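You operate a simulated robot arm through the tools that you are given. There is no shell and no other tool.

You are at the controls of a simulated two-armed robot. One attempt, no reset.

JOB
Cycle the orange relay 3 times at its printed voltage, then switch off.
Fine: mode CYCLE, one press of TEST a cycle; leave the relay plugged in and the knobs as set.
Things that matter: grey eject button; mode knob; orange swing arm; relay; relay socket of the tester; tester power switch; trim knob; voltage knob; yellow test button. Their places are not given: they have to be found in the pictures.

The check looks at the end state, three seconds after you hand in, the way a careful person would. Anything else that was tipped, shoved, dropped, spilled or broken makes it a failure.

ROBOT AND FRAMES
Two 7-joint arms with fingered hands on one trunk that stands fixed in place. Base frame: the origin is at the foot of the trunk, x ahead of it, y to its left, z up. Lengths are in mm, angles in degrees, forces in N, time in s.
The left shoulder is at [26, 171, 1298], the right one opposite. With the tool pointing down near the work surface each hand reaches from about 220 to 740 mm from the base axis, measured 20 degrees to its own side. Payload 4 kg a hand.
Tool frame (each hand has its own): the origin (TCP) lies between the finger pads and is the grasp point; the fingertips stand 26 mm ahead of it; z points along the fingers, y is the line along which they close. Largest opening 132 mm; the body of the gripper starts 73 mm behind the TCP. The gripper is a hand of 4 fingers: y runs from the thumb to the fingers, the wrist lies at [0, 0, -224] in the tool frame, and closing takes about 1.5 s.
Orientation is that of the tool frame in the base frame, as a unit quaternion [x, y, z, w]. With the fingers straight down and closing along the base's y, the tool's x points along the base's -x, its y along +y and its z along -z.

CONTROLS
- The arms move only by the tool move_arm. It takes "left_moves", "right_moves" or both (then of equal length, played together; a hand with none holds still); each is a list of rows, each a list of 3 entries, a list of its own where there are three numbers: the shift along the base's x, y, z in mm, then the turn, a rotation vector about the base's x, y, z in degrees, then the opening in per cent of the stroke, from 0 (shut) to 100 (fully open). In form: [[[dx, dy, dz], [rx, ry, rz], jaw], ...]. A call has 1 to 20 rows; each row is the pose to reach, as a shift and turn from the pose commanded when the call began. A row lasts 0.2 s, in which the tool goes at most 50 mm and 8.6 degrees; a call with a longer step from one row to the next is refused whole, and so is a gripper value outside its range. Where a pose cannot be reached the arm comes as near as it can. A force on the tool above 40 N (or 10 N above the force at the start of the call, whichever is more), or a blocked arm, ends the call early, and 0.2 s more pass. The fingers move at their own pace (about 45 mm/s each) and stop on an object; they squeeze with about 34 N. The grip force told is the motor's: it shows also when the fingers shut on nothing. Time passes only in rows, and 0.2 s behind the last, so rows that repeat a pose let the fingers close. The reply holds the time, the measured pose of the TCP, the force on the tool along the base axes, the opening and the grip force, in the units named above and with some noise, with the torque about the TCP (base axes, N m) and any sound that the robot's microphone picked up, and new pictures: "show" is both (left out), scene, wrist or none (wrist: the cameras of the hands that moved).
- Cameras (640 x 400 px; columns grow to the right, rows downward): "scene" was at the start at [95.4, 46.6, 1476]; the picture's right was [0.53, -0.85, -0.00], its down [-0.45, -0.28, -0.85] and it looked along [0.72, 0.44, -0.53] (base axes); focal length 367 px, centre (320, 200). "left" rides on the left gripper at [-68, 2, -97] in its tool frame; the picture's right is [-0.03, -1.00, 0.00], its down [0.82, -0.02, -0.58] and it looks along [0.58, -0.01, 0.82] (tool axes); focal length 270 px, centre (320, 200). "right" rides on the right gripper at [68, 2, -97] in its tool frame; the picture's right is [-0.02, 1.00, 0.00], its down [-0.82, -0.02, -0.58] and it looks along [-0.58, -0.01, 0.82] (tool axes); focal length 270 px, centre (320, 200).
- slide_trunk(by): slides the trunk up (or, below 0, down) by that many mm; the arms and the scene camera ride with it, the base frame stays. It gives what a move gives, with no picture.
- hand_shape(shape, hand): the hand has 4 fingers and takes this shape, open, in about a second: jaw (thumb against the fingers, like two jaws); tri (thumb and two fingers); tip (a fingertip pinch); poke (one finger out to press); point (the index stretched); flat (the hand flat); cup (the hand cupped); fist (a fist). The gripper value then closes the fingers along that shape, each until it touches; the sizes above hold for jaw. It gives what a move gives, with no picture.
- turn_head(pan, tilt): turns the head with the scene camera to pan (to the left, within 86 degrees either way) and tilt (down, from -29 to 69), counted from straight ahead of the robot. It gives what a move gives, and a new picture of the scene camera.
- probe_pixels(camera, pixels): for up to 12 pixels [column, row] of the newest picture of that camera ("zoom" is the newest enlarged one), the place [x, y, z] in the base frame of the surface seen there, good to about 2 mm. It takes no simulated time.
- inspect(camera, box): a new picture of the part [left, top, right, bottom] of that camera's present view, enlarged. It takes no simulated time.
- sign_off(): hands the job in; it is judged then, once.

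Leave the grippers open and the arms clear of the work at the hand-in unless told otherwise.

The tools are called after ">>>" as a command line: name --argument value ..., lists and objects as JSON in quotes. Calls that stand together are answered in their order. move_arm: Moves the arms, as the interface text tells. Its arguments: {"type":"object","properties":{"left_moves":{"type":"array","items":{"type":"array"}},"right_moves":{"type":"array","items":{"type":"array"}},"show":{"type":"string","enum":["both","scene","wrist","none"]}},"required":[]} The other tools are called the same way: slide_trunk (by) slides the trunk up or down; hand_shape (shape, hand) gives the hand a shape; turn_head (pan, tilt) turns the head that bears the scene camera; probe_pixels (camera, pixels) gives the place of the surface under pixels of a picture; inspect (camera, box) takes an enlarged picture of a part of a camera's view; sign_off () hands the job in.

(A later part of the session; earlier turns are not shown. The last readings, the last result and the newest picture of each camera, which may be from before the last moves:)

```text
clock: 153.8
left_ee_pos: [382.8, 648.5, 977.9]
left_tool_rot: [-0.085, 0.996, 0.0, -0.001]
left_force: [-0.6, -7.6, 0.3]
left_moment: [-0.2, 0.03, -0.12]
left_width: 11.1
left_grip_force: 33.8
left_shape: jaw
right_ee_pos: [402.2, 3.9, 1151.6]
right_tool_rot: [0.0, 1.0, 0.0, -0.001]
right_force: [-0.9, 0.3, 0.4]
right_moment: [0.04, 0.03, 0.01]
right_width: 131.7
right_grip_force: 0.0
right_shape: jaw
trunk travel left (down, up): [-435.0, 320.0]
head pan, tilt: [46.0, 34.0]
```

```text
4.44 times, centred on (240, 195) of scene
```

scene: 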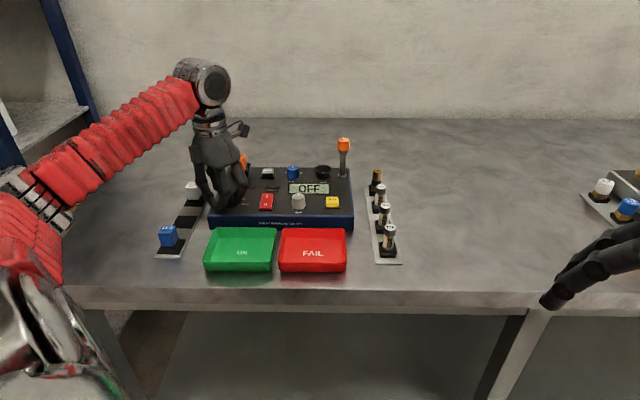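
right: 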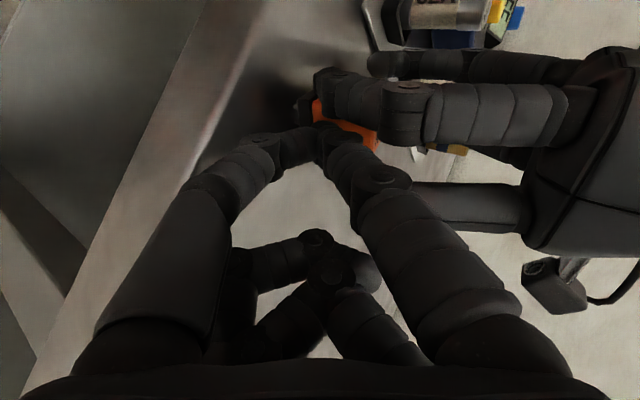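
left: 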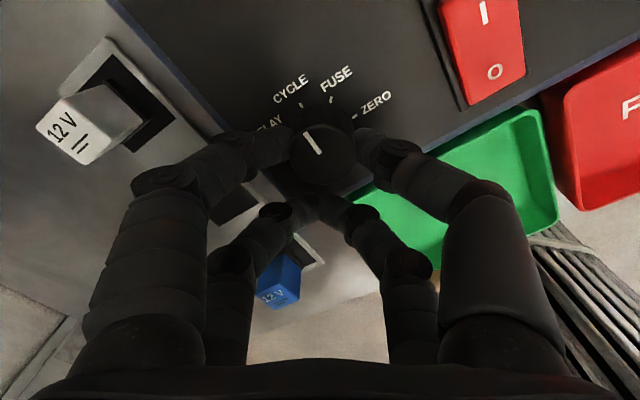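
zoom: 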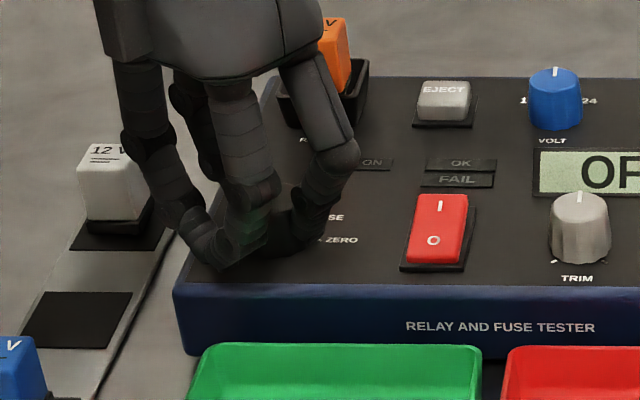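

The pointer kept its place in the hand and now points at the CYCLE tick. I open and rise, then verify.

>>> move_arm --left_moves '[[[0, 0, 0], [0, 0, 0], 10], [[0, 0, 0], [0, 0, 0], 25], [[0, 0, 0], [0, 0, 0], 40], [[0, 0, 5], [0, 0, 0], 50], [[0, 0, 30], [0, 0, 0], 55], [[0, 0, 60], [0, 0, 5], 60], [[10, -10, 90], [0, 0, 12], 60], [[20, -20, 110], [0, 0, 20], 60], [[20, -20, 110], [0, 0, 28], 60], [[20, -20, 110], [0, 0, 34], 60]]'

>>> inspect --camera "left" --box '[230, 0, 430, 180]'

>>> inspect --camera "scene" --box '[205, 150, 360, 240]'

```text
clock: 156.0
left_ee_pos: [401.1, 628.7, 1089.6]
left_tool_rot: [-0.376, 0.927, 0.0, 0.001]
left_force: [-0.3, -0.3, -0.5]
left_moment: [0.0, -0.03, -0.03]
left_width: 78.7
left_grip_force: 0.0
left_shape: jaw
right_ee_pos: [402.1, 4.4, 1151.2]
right_tool_rot: [-0.001, 1.0, -0.001, -0.001]
right_force: [0.8, -0.1, 0.6]
right_moment: [-0.01, -0.01, 0.04]
right_width: 132.0
right_grip_force: 0.0
right_shape: jaw
trunk travel left (down, up): [-435.0, 320.0]
head pan, tilt: [46.0, 34.0]
```

scene: 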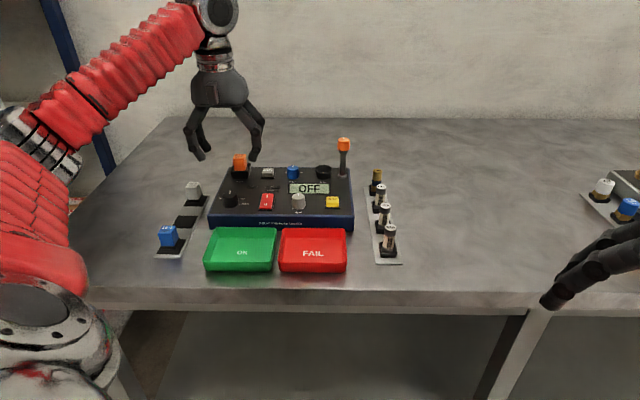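
left: 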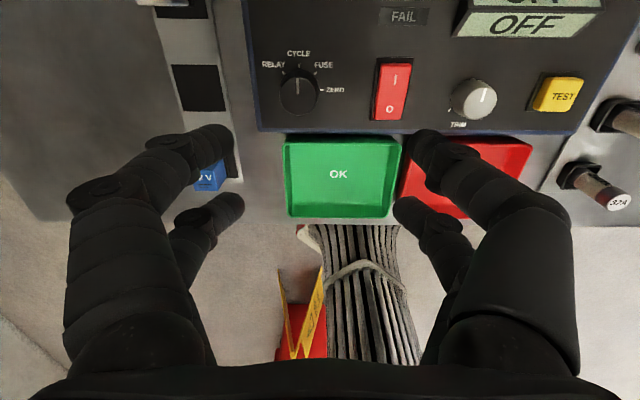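

```text
2.22 times, centred on (330, 90) of left
```

zoom: 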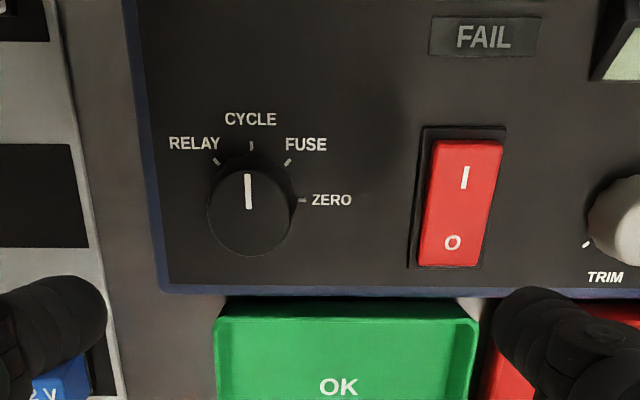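

```text
4.13 times, centred on (282, 195) of scene
```

zoom: 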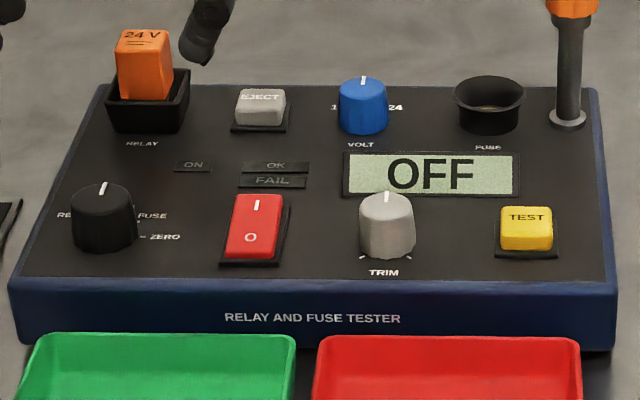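

The mode knob now points to CYCLE. For the volt knob I need the display's height, because the lower finger pair will pass near it.

>>> probe_pixels --camera "zoom" --pixels '[[350, 153], [430, 150], [515, 155], [350, 195], [430, 195], [515, 195], [430, 172], [363, 82], [360, 110], [488, 85], [345, 120], [260, 95]]'

```text
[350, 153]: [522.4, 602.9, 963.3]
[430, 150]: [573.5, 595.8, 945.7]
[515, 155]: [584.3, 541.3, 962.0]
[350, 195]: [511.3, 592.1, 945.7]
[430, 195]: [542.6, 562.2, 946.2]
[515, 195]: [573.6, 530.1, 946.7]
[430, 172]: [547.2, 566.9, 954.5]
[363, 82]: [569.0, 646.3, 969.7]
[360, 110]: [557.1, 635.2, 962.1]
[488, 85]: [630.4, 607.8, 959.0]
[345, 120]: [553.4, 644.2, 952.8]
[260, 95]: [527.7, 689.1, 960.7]
```

The display is 60 mm in front of the volt knob, so there's room. I go above the volt knob (566,645.7) with yaw 70, narrow opening (32%) to stay clear of EJECT.

>>> move_arm --left_moves '[[[30, 0, 0], [0, 0, 5], 55], [[60, 0, 0], [0, 0, 10], 48], [[90, 0, 0], [0, 0, 15], 40], [[120, 0, 0], [0, 0, 20], 34], [[145, 0, 0], [0, 0, 24], 32], [[158.6, -0.4, 0], [0, 0, 25.8], 32], [[158.6, -0.4, -35], [0, 0, 25.8], 32], [[158.6, -0.4, -65], [0, 0, 25.8], 32], [[158.6, -0.4, -65], [0, 0, 25.8], 32]]'

>>> inspect --camera "left" --box '[220, 60, 440, 220]'

```text
clock: 158.0
left_ee_pos: [560.3, 627.1, 1021.8]
left_tool_rot: [-0.572, 0.821, 0.0, 0.0]
left_force: [-0.7, 0.8, 0.3]
left_moment: [-0.01, 0.02, 0.01]
left_width: 42.5
left_grip_force: 0.2
left_shape: jaw
right_ee_pos: [401.9, 4.1, 1151.3]
right_tool_rot: [0.0, 1.0, 0.001, -0.001]
right_force: [-0.6, -0.2, 0.4]
right_moment: [0.0, 0.01, -0.01]
right_width: 132.0
right_grip_force: 0.1
right_shape: jaw
trunk travel left (down, up): [-435.0, 320.0]
head pan, tilt: [46.0, 34.0]
```

scene: 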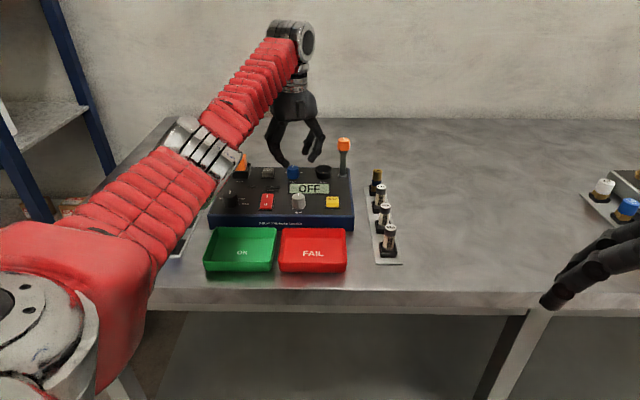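
left: 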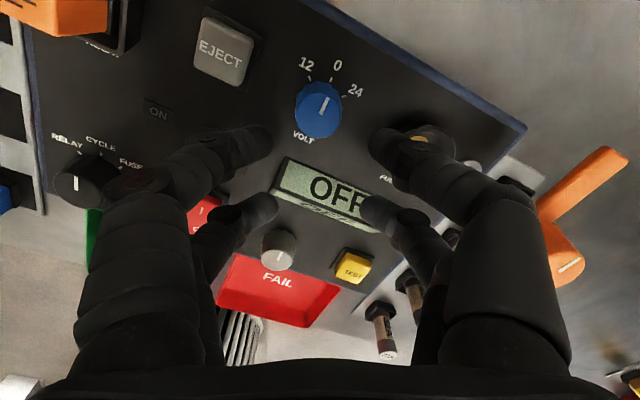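

```text
2.50 times, centred on (330, 140) of left
```

zoom: 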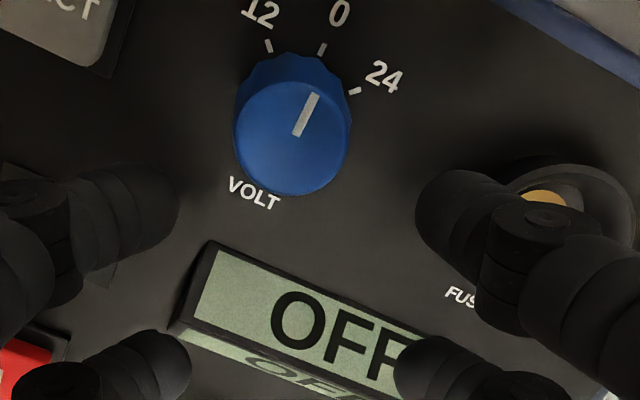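

The offset measures u=20.2, v=−1.2, so I correct (−0.5,+2.2), descend to z=981 and check before closing.

>>> move_arm --left_moves '[[[-0.5, 2.2, -15], [0, 0, 0], 32], [[-0.5, 2.2, -30], [0, 0, 0], 32], [[-0.5, 2.2, -40], [0, 0, 0], 32], [[-0.5, 2.2, -40], [0, 0, 0], 32]]'

>>> inspect --camera "left" --box '[220, 60, 440, 220]'

>>> inspect --camera "scene" --box '[200, 110, 360, 230]'

```text
clock: 159.0
left_ee_pos: [559.4, 630.2, 981.9]
left_tool_rot: [-0.572, 0.821, 0.0, -0.001]
left_force: [-0.1, 0.2, 0.0]
left_moment: [-0.01, 0.01, 0.0]
left_width: 42.6
left_grip_force: 0.0
left_shape: jaw
right_ee_pos: [402.5, 3.9, 1150.9]
right_tool_rot: [0.0, 1.0, 0.0, 0.0]
right_force: [-0.2, -0.2, 0.5]
right_moment: [-0.01, 0.0, -0.01]
right_width: 131.7
right_grip_force: 0.1
right_shape: jaw
trunk travel left (down, up): [-435.0, 320.0]
head pan, tilt: [46.0, 34.0]
```

scene: 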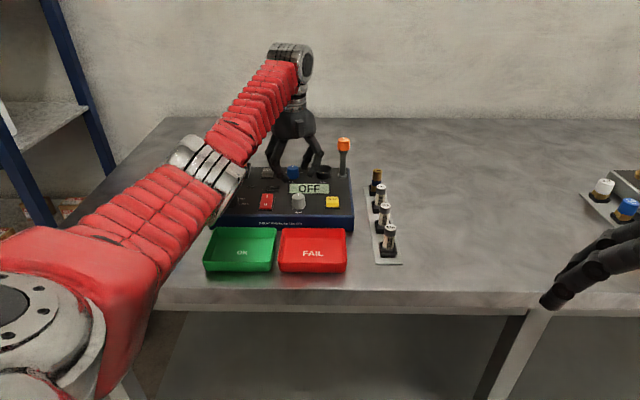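
left: 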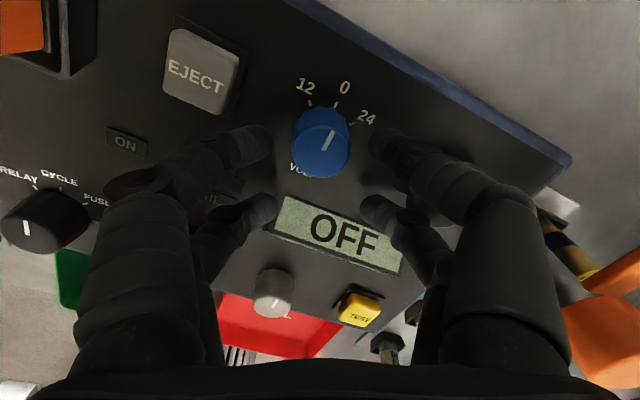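

```text
2.50 times, centred on (330, 140) of left
```

zoom: 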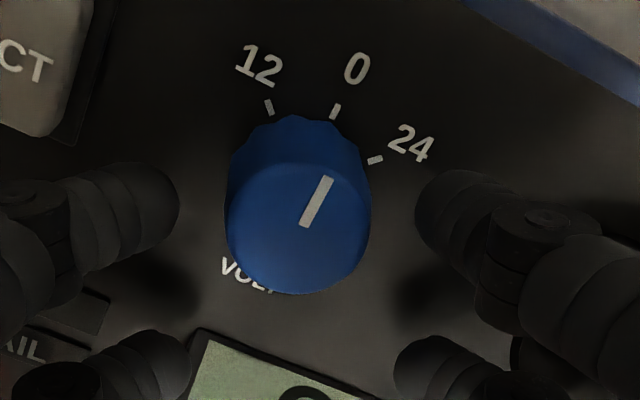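

```text
3.33 times, centred on (280, 170) of scene
```

zoom: 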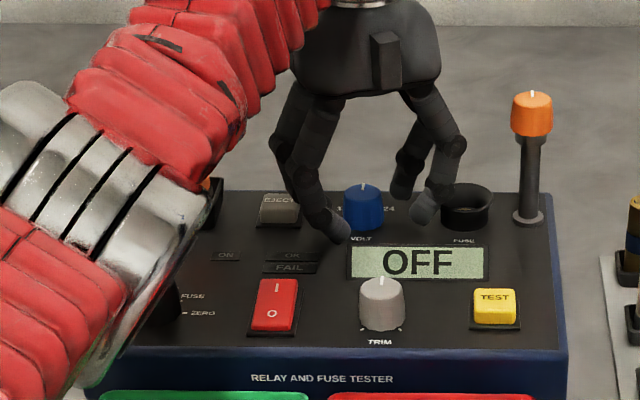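

The elbow looks low over the left of the tester. I'll probe its height before going on.

>>> probe_pixels --camera "zoom" --pixels '[[150, 200], [165, 215], [120, 280], [90, 370], [60, 160], [200, 160], [230, 140], [180, 195], [215, 190], [110, 130], [30, 330], [160, 250]]'

```text
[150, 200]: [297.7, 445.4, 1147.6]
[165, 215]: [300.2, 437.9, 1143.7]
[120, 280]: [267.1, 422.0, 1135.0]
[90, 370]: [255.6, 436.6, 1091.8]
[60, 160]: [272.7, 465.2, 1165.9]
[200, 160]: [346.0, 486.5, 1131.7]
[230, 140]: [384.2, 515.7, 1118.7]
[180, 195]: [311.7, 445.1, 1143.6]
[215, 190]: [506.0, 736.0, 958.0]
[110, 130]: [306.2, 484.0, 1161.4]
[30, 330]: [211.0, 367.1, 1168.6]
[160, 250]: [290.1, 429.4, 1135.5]
```

The elbow is at z≈1100+ and in front of the tester, so it's clear. I close on the volt knob.

>>> move_arm --left_moves '[[[0, 0, 0], [0, 0, 0], 24], [[0, 0, 0], [0, 0, 0], 16], [[0, 0, 0], [0, 0, 0], 8], [[0, 0, 0], [0, 0, 0], 0], [[0, 0, 0], [0, 0, 0], 0], [[0, 0, 0], [0, 0, 0], 0]]' --show "wrist"

>>> inspect --camera "left" --box '[220, 60, 440, 220]'

```text
clock: 160.4
left_ee_pos: [560.1, 629.9, 982.1]
left_tool_rot: [-0.571, 0.821, 0.0, 0.0]
left_force: [1.2, 0.4, -0.8]
left_moment: [-0.03, -0.05, 0.02]
left_width: 8.3
left_grip_force: 34.0
left_shape: jaw
right_ee_pos: [404.1, 4.1, 1150.9]
right_tool_rot: [0.0, 1.0, 0.0, -0.001]
right_force: [0.2, -0.3, 0.5]
right_moment: [0.03, 0.02, 0.0]
right_width: 131.9
right_grip_force: 0.0
right_shape: jaw
trunk travel left (down, up): [-435.0, 320.0]
head pan, tilt: [46.0, 34.0]
```

left: 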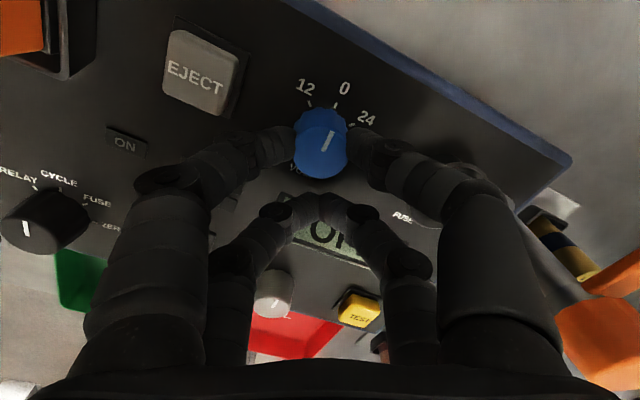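

```text
2.50 times, centred on (330, 140) of left
```

zoom: 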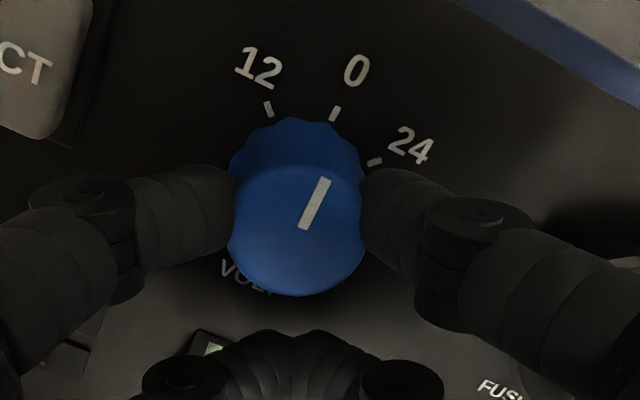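

Pinched. I rotate 45° clockwise about the volt knob axis.

>>> move_arm --left_moves '[[[-1.44, 0.59, 0], [0, 0, -5], 0], [[-2.81, 1.32, 0], [0, 0, -10], 0], [[-4.12, 2.15, 0], [0, 0, -15], 0], [[-5.35, 3.1, 0], [0, 0, -20], 0], [[-6.49, 4.16, 0], [0, 0, -25], 0], [[-7.54, 5.31, 0], [0, 0, -30], 0], [[-8.48, 6.54, 0], [0, 0, -35], 0], [[-9.31, 7.85, 0], [0, 0, -40], 0], [[-10.02, 9.24, 0], [0, 0, -45], 0], [[-10.02, 9.24, 0], [0, 0, -45], 0]]' --show "wrist"

>>> inspect --camera "left" --box '[220, 60, 440, 220]'

```text
clock: 162.6
left_ee_pos: [550.9, 638.4, 982.8]
left_tool_rot: [-0.213, 0.977, -0.001, -0.001]
left_force: [4.3, -3.1, -10.7]
left_moment: [-0.19, 0.08, -0.05]
left_width: 8.6
left_grip_force: 33.6
left_shape: jaw
right_ee_pos: [403.7, 5.7, 1150.8]
right_tool_rot: [0.0, 1.0, 0.0, -0.003]
right_force: [0.6, 0.0, -0.9]
right_moment: [-0.02, -0.03, 0.01]
right_width: 131.9
right_grip_force: 0.1
right_shape: jaw
trunk travel left (down, up): [-435.0, 320.0]
head pan, tilt: [46.0, 34.0]
```

left: 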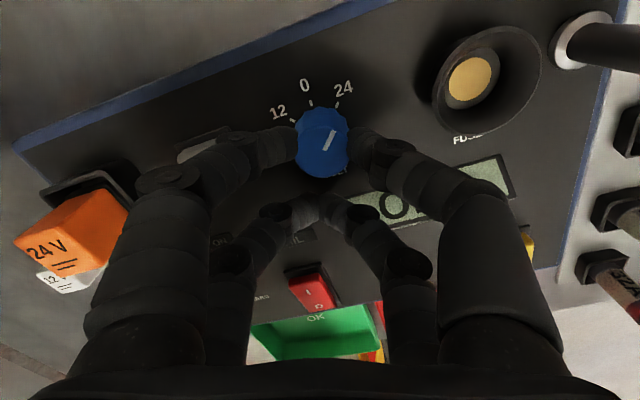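

```text
2.50 times, centred on (330, 140) of left
```

zoom: 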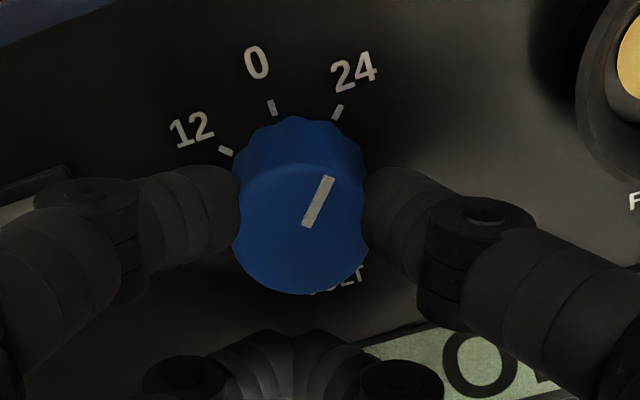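

The pointer now aims at the 24 tick. I open just to 30%, staying clear of EJECT, and rise.

>>> move_arm --left_moves '[[[0, 0, 0], [0, 0, 0], 8], [[0, 0, 0], [0, 0, 0], 18], [[0, 0, 0], [0, 0, 0], 30], [[0, 0, 0], [0, 0, 0], 30], [[0, 0, 10], [0, 0, 0], 30], [[0, 0, 35], [0, 0, 0], 32], [[0, 0, 70], [0, 0, 6], 50], [[-10, -10, 100], [0, 0, 12], 60], [[-20, -20, 120], [0, 0, 19.5], 60], [[-20, -20, 120], [0, 0, 19.5], 60]]'

>>> inspect --camera "left" --box '[200, 20, 440, 200]'

>>> inspect --camera "scene" --box '[205, 150, 360, 240]'

```text
clock: 164.8
left_ee_pos: [530.6, 619.1, 1103.1]
left_tool_rot: [-0.377, 0.926, 0.0, -0.001]
left_force: [-0.7, 0.3, -0.3]
left_moment: [-0.01, -0.04, -0.01]
left_width: 78.5
left_grip_force: 0.1
left_shape: jaw
right_ee_pos: [403.0, 2.6, 1151.1]
right_tool_rot: [0.0, 1.0, 0.0, -0.001]
right_force: [0.3, 0.4, 0.7]
right_moment: [0.01, -0.02, 0.0]
right_width: 131.7
right_grip_force: 0.2
right_shape: jaw
trunk travel left (down, up): [-435.0, 320.0]
head pan, tilt: [46.0, 34.0]
```

scene: 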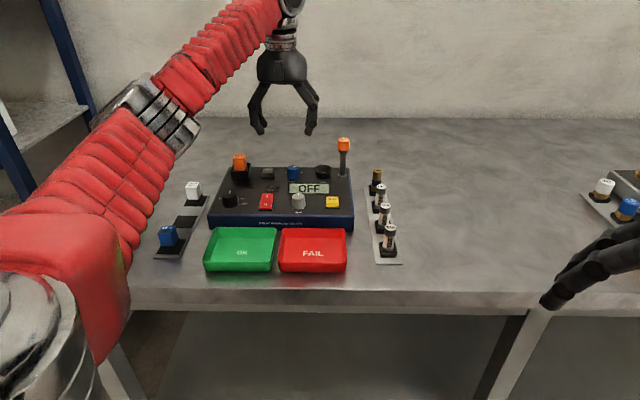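
left: 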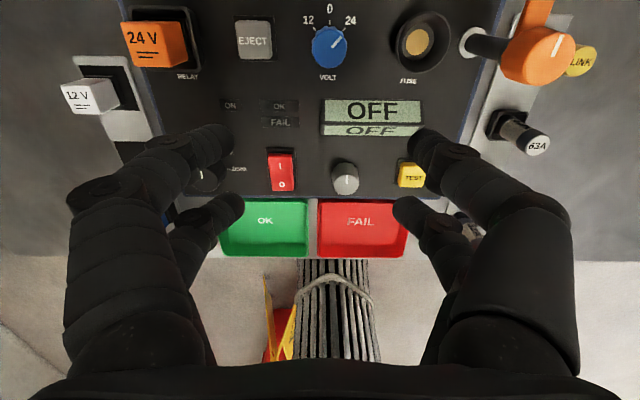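

```text
2.22 times, centred on (320, 110) of left
```

zoom: 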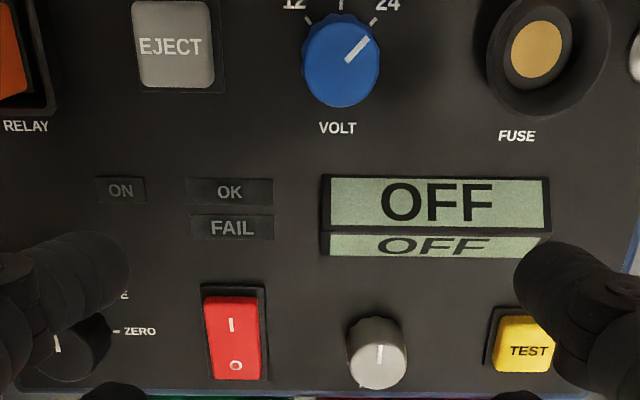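

```text
4.13 times, centred on (282, 195) of scene
```

zoom: 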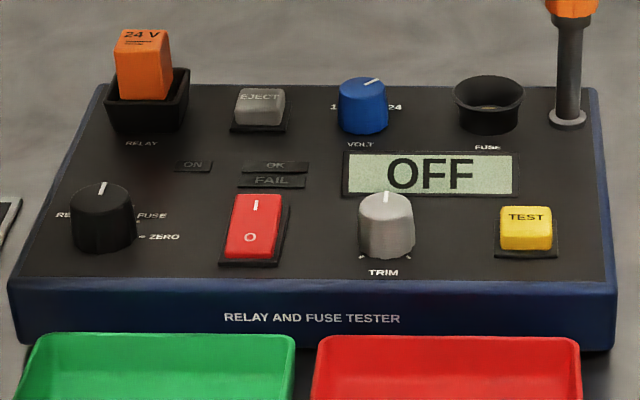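

Volt is at 24 and mode at CYCLE. Next I switch the left hand to "point" to press switches, and calibrate its tip.

>>> hand_shape --shape "point" --hand "left"

>>> move_arm --left_moves '[[[0, 0, 0], [0, 0, 0], 100], [[0, 0, 0], [0, 0, 0], 100], [[0, 0, 0], [0, 0, 0], 100], [[0, 0, 0], [0, 0, 0], 100], [[0, 0, 0], [0, 0, 0], 100]]'

>>> inspect --camera "left" --box '[220, 70, 420, 210]'

>>> inspect --camera "scene" --box '[230, 60, 340, 170]'

```text
clock: 165.7
left_ee_pos: [530.5, 618.9, 1104.0]
left_tool_rot: [-0.375, 0.927, 0.0, 0.001]
left_force: [0.1, 0.2, 0.2]
left_moment: [-0.01, 0.04, 0.02]
left_width: 0.0
left_grip_force: 0.0
left_shape: point
right_ee_pos: [401.6, 4.7, 1152.6]
right_tool_rot: [0.001, 1.0, -0.001, -0.001]
right_force: [-0.2, 0.2, -0.3]
right_moment: [0.03, 0.06, -0.03]
right_width: 132.1
right_grip_force: 0.0
right_shape: jaw
trunk travel left (down, up): [-435.0, 320.0]
head pan, tilt: [46.0, 34.0]
```

```text
clock: 166.9
left_ee_pos: [530.7, 618.6, 1103.6]
left_tool_rot: [-0.376, 0.927, 0.0, 0.001]
left_force: [0.6, 0.9, 0.3]
left_moment: [-0.02, 0.01, 0.03]
left_width: 0.0
left_grip_force: 0.0
left_shape: point
right_ee_pos: [402.6, 4.0, 1151.5]
right_tool_rot: [0.001, 1.0, 0.0, -0.001]
right_force: [-0.1, 0.2, -0.9]
right_moment: [-0.04, -0.04, -0.01]
right_width: 131.6
right_grip_force: 0.0
right_shape: jaw
trunk travel left (down, up): [-435.0, 320.0]
head pan, tilt: [46.0, 34.0]
```

scene: 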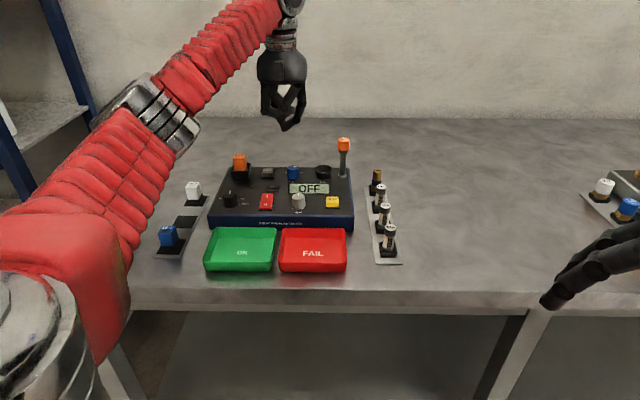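
left: 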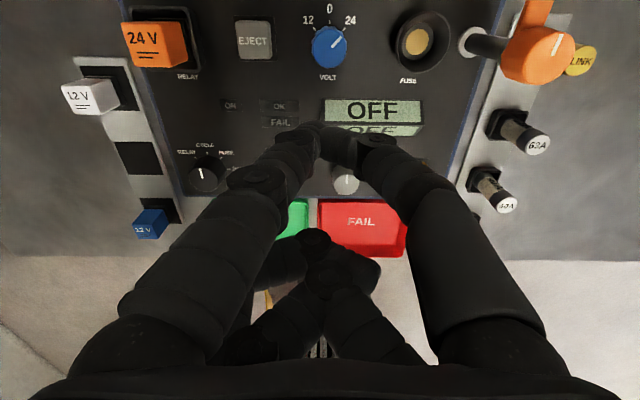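

```text
2.86 times, centred on (320, 140) of left
```

zoom: 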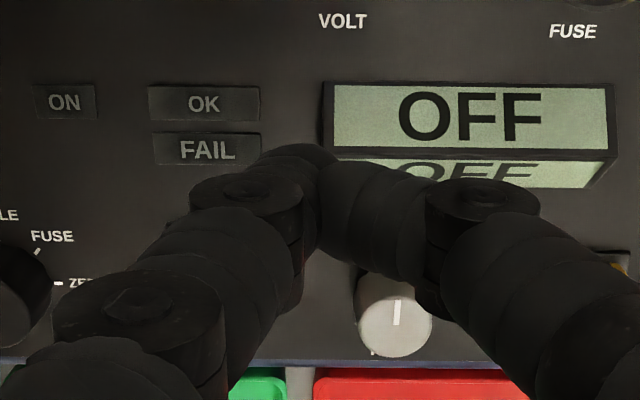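

```text
3.64 times, centred on (285, 115) of scene
```

zoom: 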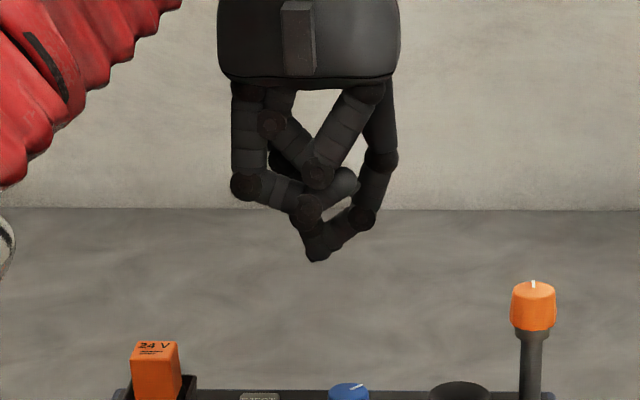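

>>> probe_pixels --camera "zoom" --pixels '[[315, 257], [313, 250], [318, 240], [325, 240], [308, 240], [345, 185], [310, 210], [360, 220]]'

>>> inspect --camera "left" --box '[270, 100, 370, 170]'

>>> probe_pixels --camera "zoom" --pixels '[[290, 110], [270, 115], [310, 112], [290, 125], [265, 130], [320, 125], [240, 150]]'

```text
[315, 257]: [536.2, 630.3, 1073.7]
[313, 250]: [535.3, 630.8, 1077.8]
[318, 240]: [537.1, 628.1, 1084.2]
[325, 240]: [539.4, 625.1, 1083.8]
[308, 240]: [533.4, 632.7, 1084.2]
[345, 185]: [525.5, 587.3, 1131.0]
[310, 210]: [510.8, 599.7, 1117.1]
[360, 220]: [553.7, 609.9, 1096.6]
```

```text
5.71 times, centred on (320, 135) of left
```

zoom: 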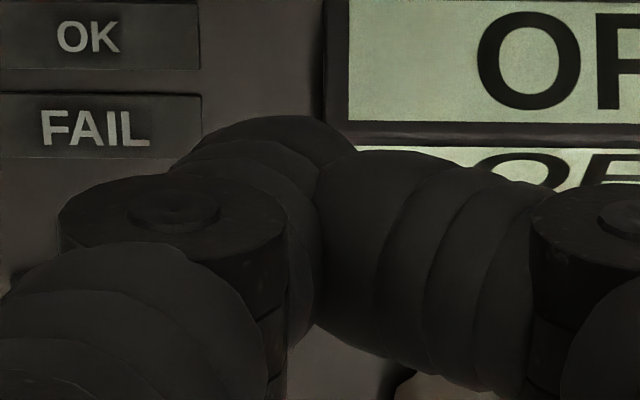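

```text
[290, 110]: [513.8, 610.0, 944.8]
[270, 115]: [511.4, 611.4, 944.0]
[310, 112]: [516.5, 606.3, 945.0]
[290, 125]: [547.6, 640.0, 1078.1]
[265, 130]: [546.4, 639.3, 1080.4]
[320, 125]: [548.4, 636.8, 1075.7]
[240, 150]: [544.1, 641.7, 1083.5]
```

The tip sits at u=19.5, v=−3.7 and 32 mm below the TCP. I move it above the "I" end of the rocker (458.5,601).

>>> move_arm --left_moves '[[[-30, -12, -10], [0, 0, 0], 100], [[-60, -24, -30], [0, 0, 0], 100], [[-83.5, -34, -55], [0, 0, 0], 100], [[-83.5, -34, -85], [0, 0, 0], 100], [[-83.5, -34, -104], [0, 0, 0], 100], [[-83.5, -34, -104], [0, 0, 0], 100]]'

>>> inspect --camera "scene" --box '[220, 150, 320, 230]'

>>> inspect --camera "left" --box '[240, 70, 400, 190]'

```text
clock: 168.3
left_ee_pos: [445.8, 586.8, 996.7]
left_tool_rot: [-0.376, 0.926, 0.0, 0.0]
left_force: [0.3, 0.3, 0.5]
left_moment: [-0.03, 0.06, 0.0]
left_width: 0.0
left_grip_force: 0.1
left_shape: point
right_ee_pos: [402.2, 4.0, 1150.3]
right_tool_rot: [-0.001, 1.0, 0.0, -0.002]
right_force: [-0.2, -0.5, 0.1]
right_moment: [0.01, -0.01, 0.0]
right_width: 132.0
right_grip_force: 0.0
right_shape: jaw
trunk travel left (down, up): [-435.0, 320.0]
head pan, tilt: [46.0, 34.0]
```

scene: 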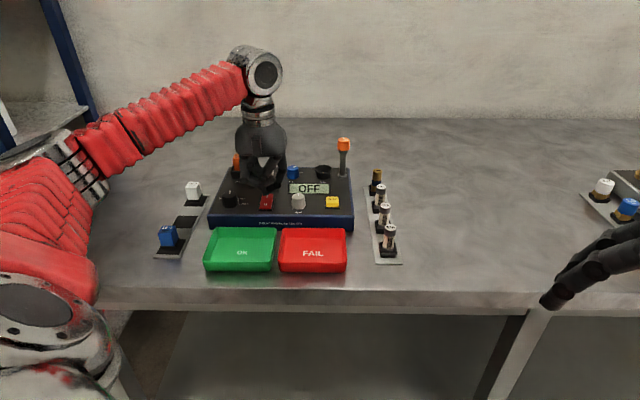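
left: 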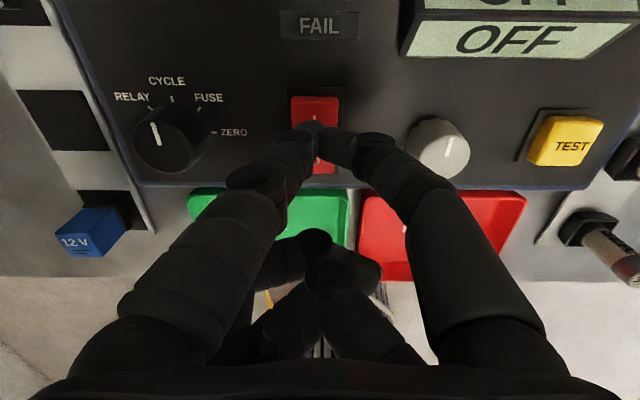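

```text
5.00 times, centred on (270, 190) of scene
```

zoom: 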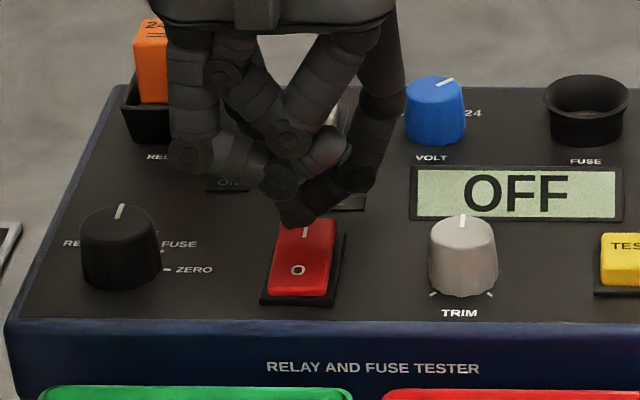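

```text
3.33 times, centred on (320, 130) of left
```

zoom: 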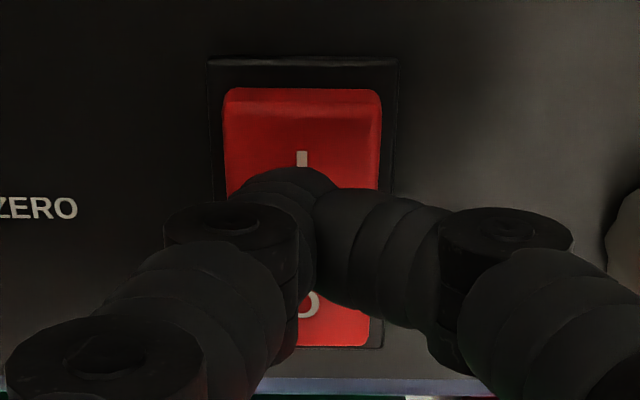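

The tip is over the I half, slightly left. I shift (+4.3,+1.4) and press down slowly, listening for a click.

>>> move_arm --left_moves '[[[4.3, 1.4, 0], [0, 0, 0], 100], [[4.3, 1.4, -4], [0, 0, 0], 100], [[4.3, 1.4, -7], [0, 0, 0], 100], [[4.3, 1.4, -9], [0, 0, 0], 100], [[4.3, 1.4, -11], [0, 0, 0], 100], [[4.3, 1.4, -13], [0, 0, 0], 100], [[4.3, 1.4, -13], [0, 0, 0], 100]]'

>>> inspect --camera "scene" --box '[220, 150, 320, 230]'

```text
clock: 169.9
left_ee_pos: [451.4, 586.6, 988.7]
left_tool_rot: [-0.377, 0.926, 0.0, 0.002]
left_force: [2.4, 1.1, 17.1]
left_moment: [0.29, -0.18, -0.03]
left_width: 0.0
left_grip_force: 0.0
left_shape: point
right_ee_pos: [401.1, 4.1, 1150.9]
right_tool_rot: [0.0, 1.0, 0.001, 0.0]
right_force: [0.4, 0.1, -0.6]
right_moment: [0.03, -0.04, -0.01]
right_width: 132.0
right_grip_force: 0.0
right_shape: jaw
trunk travel left (down, up): [-435.0, 320.0]
head pan, tilt: [46.0, 34.0]
```

scene: 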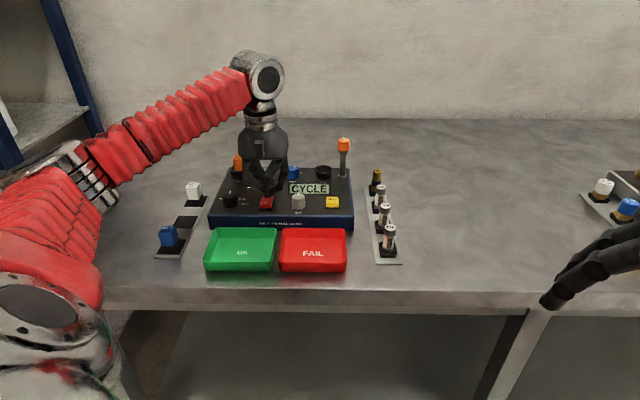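
left: 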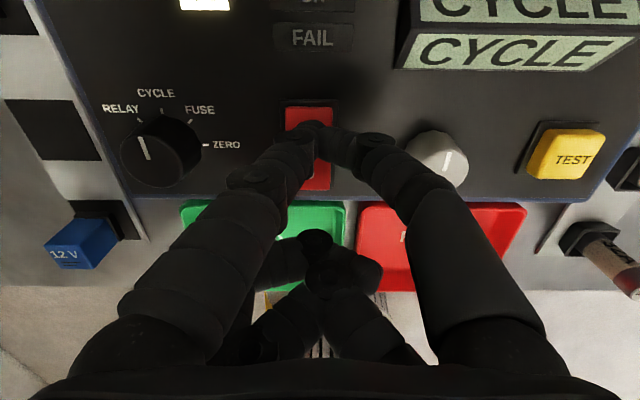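

```text
5.00 times, centred on (270, 190) of scene
```

zoom: 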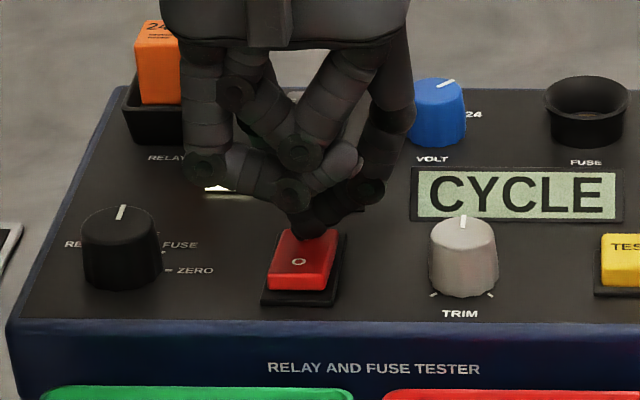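

Power is on: the display reads CYCLE and the ON lamp is lit. I lift off and locate TEST precisely.

>>> move_arm --left_moves '[[[0, 0, 6], [0, 0, 0], 100], [[0, 0, 20], [0, 0, 0], 100], [[0, 0, 45], [0, 0, 0], 100], [[0, 0, 45], [0, 0, 0], 100]]'

>>> inspect --camera "scene" --box '[280, 170, 360, 230]'

>>> probe_pixels --camera "zoom" --pixels '[[380, 205], [420, 190], [445, 205], [420, 225], [400, 200], [440, 200], [240, 120]]'

```text
clock: 170.9
left_ee_pos: [449.1, 587.9, 1031.6]
left_tool_rot: [-0.376, 0.927, 0.0, 0.0]
left_force: [0.6, 0.3, 0.3]
left_moment: [0.01, -0.04, 0.0]
left_width: 0.0
left_grip_force: 0.1
left_shape: point
right_ee_pos: [402.0, 5.8, 1151.0]
right_tool_rot: [0.0, 1.0, 0.0, -0.001]
right_force: [-0.1, -0.1, 0.2]
right_moment: [0.0, 0.0, 0.03]
right_width: 131.8
right_grip_force: 0.1
right_shape: jaw
trunk travel left (down, up): [-435.0, 320.0]
head pan, tilt: [46.0, 34.0]
```

scene: 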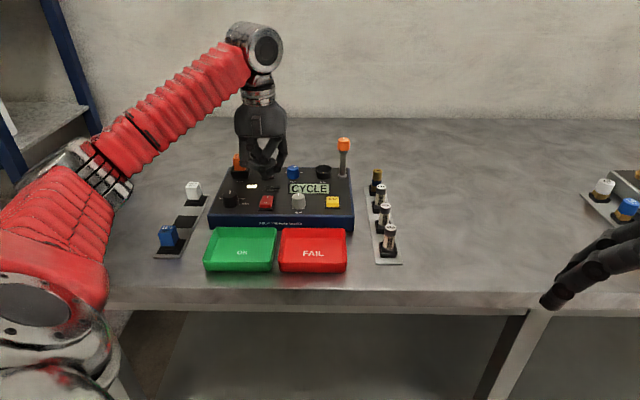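
left: 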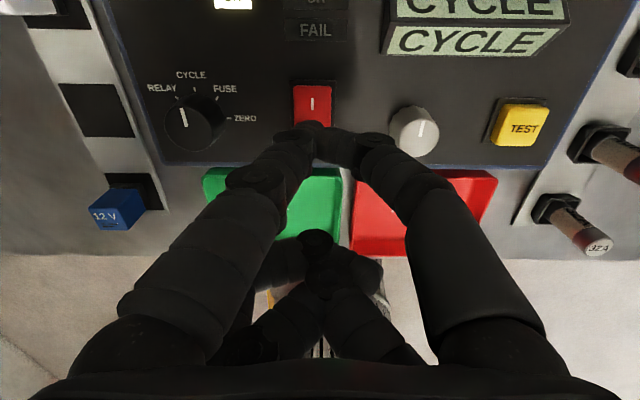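

```text
6.67 times, centred on (320, 200) of scene
```

zoom: 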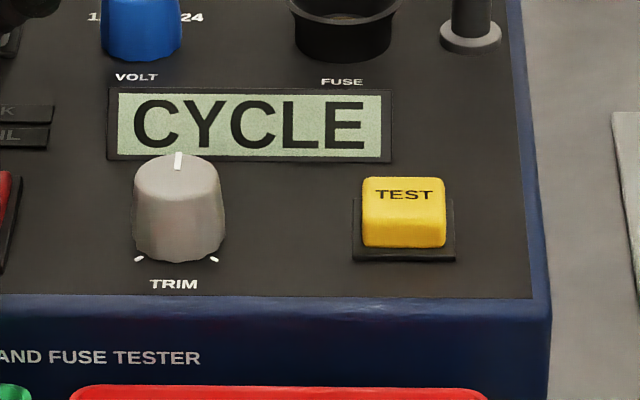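

```text
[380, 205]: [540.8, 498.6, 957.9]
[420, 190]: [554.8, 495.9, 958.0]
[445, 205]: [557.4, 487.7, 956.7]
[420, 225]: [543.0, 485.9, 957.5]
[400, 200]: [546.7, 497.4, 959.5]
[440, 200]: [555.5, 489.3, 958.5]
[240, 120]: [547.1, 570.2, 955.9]
```

TEST's centre is about (548,496), with its cap at z≈959. I move the tip above it.

>>> move_arm --left_moves '[[[22, -27, 5], [0, 0, 0], 100], [[44, -54, 5], [0, 0, 0], 100], [[66, -81, 0], [0, 0, 0], 100], [[88, -108, -10], [0, 0, 0], 100], [[88, -108, -24], [0, 0, 0], 100], [[88, -108, -24], [0, 0, 0], 100]]'

>>> inspect --camera "left" --box '[240, 70, 400, 190]'

>>> inspect --camera "scene" --box '[280, 150, 370, 230]'

```text
clock: 172.3
left_ee_pos: [539.1, 476.0, 1005.9]
left_tool_rot: [-0.377, 0.926, 0.001, 0.0]
left_force: [-0.6, 0.5, -0.7]
left_moment: [0.0, -0.02, 0.01]
left_width: 0.0
left_grip_force: 0.1
left_shape: point
right_ee_pos: [402.5, 3.7, 1152.1]
right_tool_rot: [-0.001, 1.0, 0.0, -0.001]
right_force: [0.6, 0.4, -0.6]
right_moment: [-0.03, 0.0, 0.0]
right_width: 132.0
right_grip_force: 0.1
right_shape: jaw
trunk travel left (down, up): [-435.0, 320.0]
head pan, tilt: [46.0, 34.0]
```

scene: 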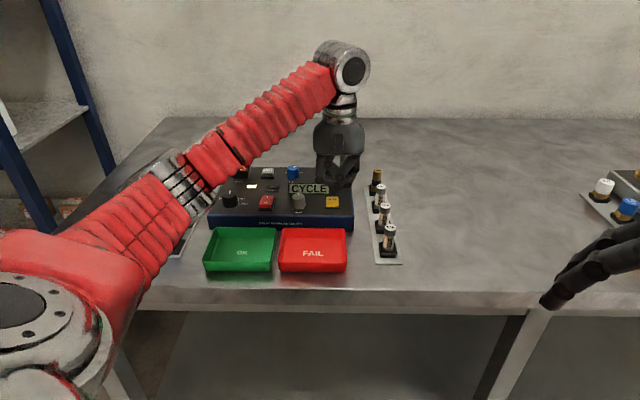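
left: 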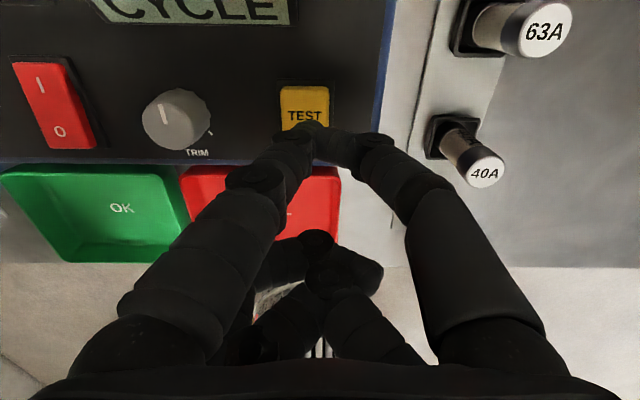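

```text
3.33 times, centred on (320, 130) of left
```

zoom: 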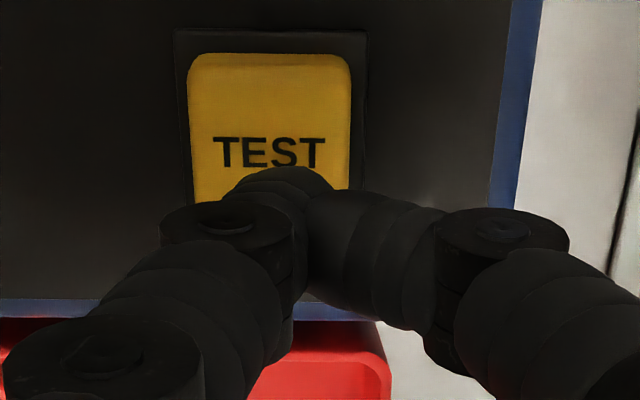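

```text
5.00 times, centred on (325, 190) of scene
```

zoom: 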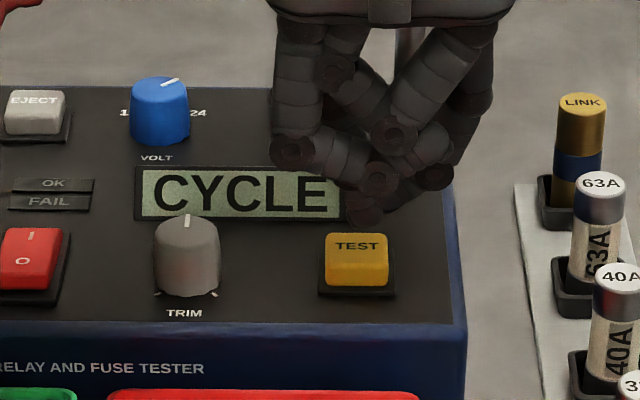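

The tip is over TEST, about 2 mm right. I shift slightly left and do the first press: down until clear resistance, then up.

>>> move_arm --left_moves '[[[-1.4, 1.4, -5], [0, 0, 0], 100], [[-1.4, 1.4, -10], [0, 0, 0], 100], [[-1.4, 1.4, -14], [0, 0, 0], 100], [[-1.4, 1.4, -17], [0, 0, 0], 100], [[-1.4, 1.4, -17], [0, 0, 0], 100]]' --show "scene"

>>> inspect --camera "scene" --box '[240, 150, 360, 230]'

```text
clock: 173.5
left_ee_pos: [536.3, 479.4, 990.7]
left_tool_rot: [-0.375, 0.927, 0.0, 0.0]
left_force: [0.7, -0.2, 1.7]
left_moment: [0.02, -0.04, -0.03]
left_width: 0.0
left_grip_force: 0.1
left_shape: point
right_ee_pos: [402.4, 4.3, 1151.9]
right_tool_rot: [-0.001, 1.0, 0.0, 0.0]
right_force: [-0.5, -0.7, 0.1]
right_moment: [-0.01, 0.02, 0.0]
right_width: 131.8
right_grip_force: 0.0
right_shape: jaw
trunk travel left (down, up): [-435.0, 320.0]
head pan, tilt: [46.0, 34.0]
heard: click
```

scene: 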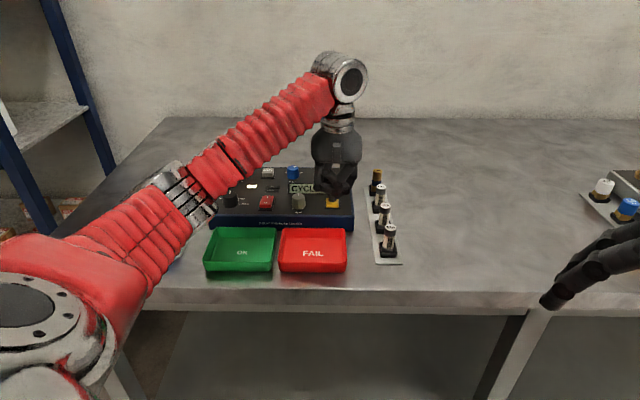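

```text
5.00 times, centred on (300, 190) of scene
```

zoom: 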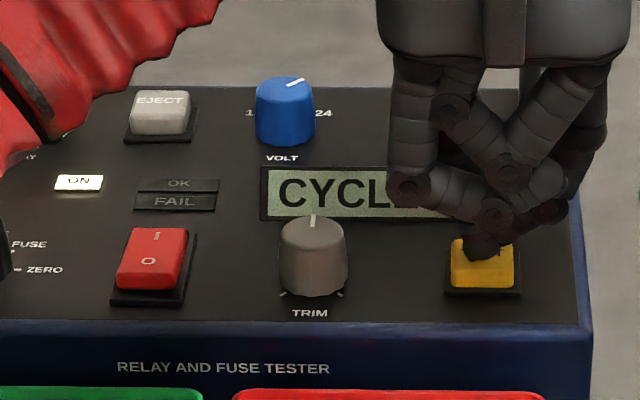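

I heard a click, so the press registered (or the relay operated). I lift off and read the display.

>>> move_arm --left_moves '[[[0, 0, 6], [0, 0, 0], 100], [[0, 0, 15], [0, 0, 0], 100], [[0, 0, 22], [0, 0, 0], 100], [[0, 0, 22], [0, 0, 0], 100], [[0, 0, 22], [0, 0, 0], 100], [[0, 0, 22], [0, 0, 0], 100]]' --show "scene"

>>> inspect --camera "scene" --box '[240, 150, 360, 230]'

>>> inspect --camera "left" --box '[0, 0, 400, 200]'

```text
clock: 174.9
left_ee_pos: [537.0, 481.1, 1011.7]
left_tool_rot: [-0.376, 0.927, -0.001, -0.001]
left_force: [0.4, 0.4, -0.9]
left_moment: [0.03, -0.01, -0.01]
left_width: 0.0
left_grip_force: 0.1
left_shape: point
right_ee_pos: [401.4, 3.7, 1152.0]
right_tool_rot: [0.0, 1.0, 0.0, -0.001]
right_force: [0.7, -0.1, -0.5]
right_moment: [-0.01, -0.01, 0.01]
right_width: 131.8
right_grip_force: 0.1
right_shape: jaw
trunk travel left (down, up): [-435.0, 320.0]
head pan, tilt: [46.0, 34.0]
```

scene: 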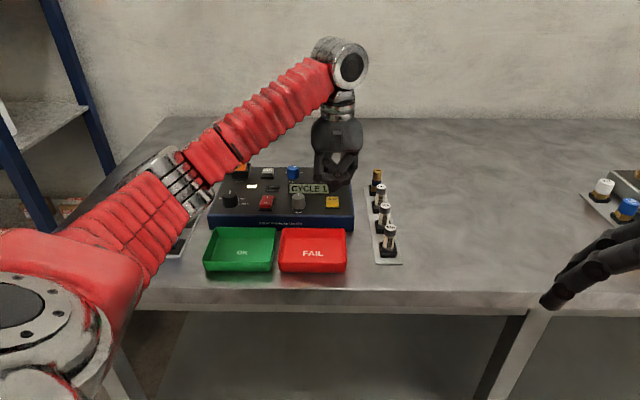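

```text
5.00 times, centred on (300, 190) of scene
```

zoom: 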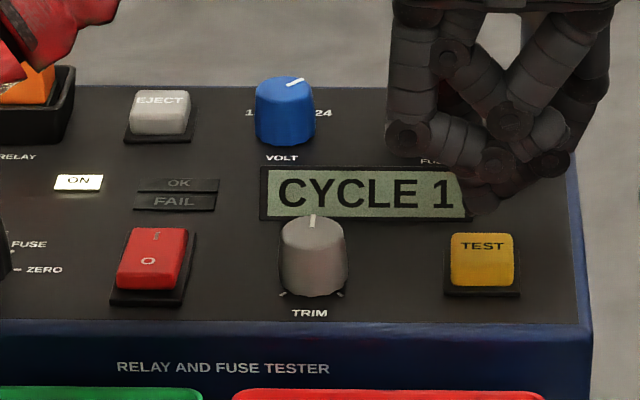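

```text
1.60 times, centred on (200, 100) of left
```

zoom: 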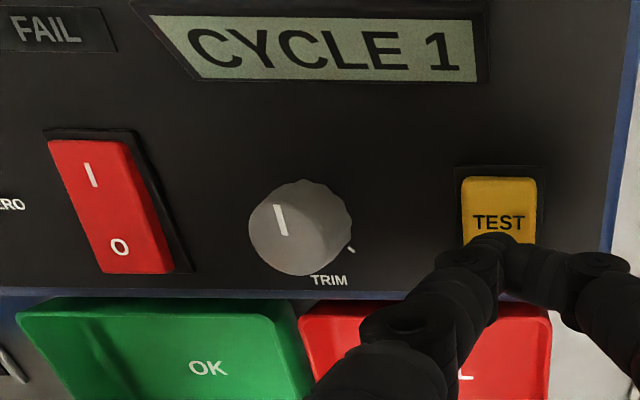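

The display reads "CYCLE 1", so the relay is properly seen. Second press: same motion down, then up.

>>> move_arm --left_moves '[[[0, 0, -8], [0, 0, 0], 100], [[0, 0, -15], [0, 0, 0], 100], [[0, 0, -19], [0, 0, 0], 100], [[0, 0, -22], [0, 0, 0], 100], [[0, 0, -22], [0, 0, 0], 100], [[0, 0, -12], [0, 0, 0], 100], [[0, 0, 0], [0, 0, 0], 100], [[0, 0, 0], [0, 0, 0], 100], [[0, 0, 0], [0, 0, 0], 100]]' --show "scene"

>>> inspect --camera "scene" --box '[240, 150, 360, 230]'

```text
clock: 176.9
left_ee_pos: [538.1, 480.7, 1012.0]
left_tool_rot: [-0.377, 0.926, 0.0, 0.0]
left_force: [0.4, 0.1, 0.3]
left_moment: [0.05, 0.0, 0.01]
left_width: 0.0
left_grip_force: 0.1
left_shape: point
right_ee_pos: [401.4, 3.9, 1150.0]
right_tool_rot: [0.0, 1.0, 0.0, -0.001]
right_force: [0.3, 0.2, 0.3]
right_moment: [0.02, 0.02, -0.02]
right_width: 131.9
right_grip_force: 0.1
right_shape: jaw
trunk travel left (down, up): [-435.0, 320.0]
head pan, tilt: [46.0, 34.0]
heard: click
```

scene: 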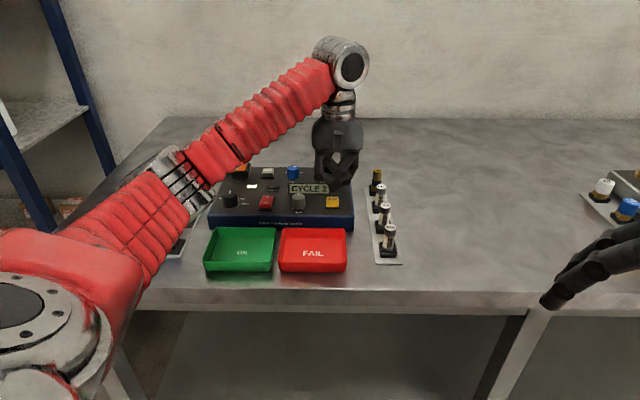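

```text
5.00 times, centred on (300, 190) of scene
```

zoom: 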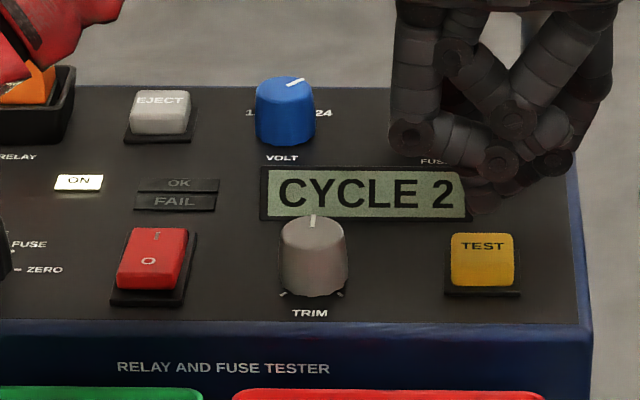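

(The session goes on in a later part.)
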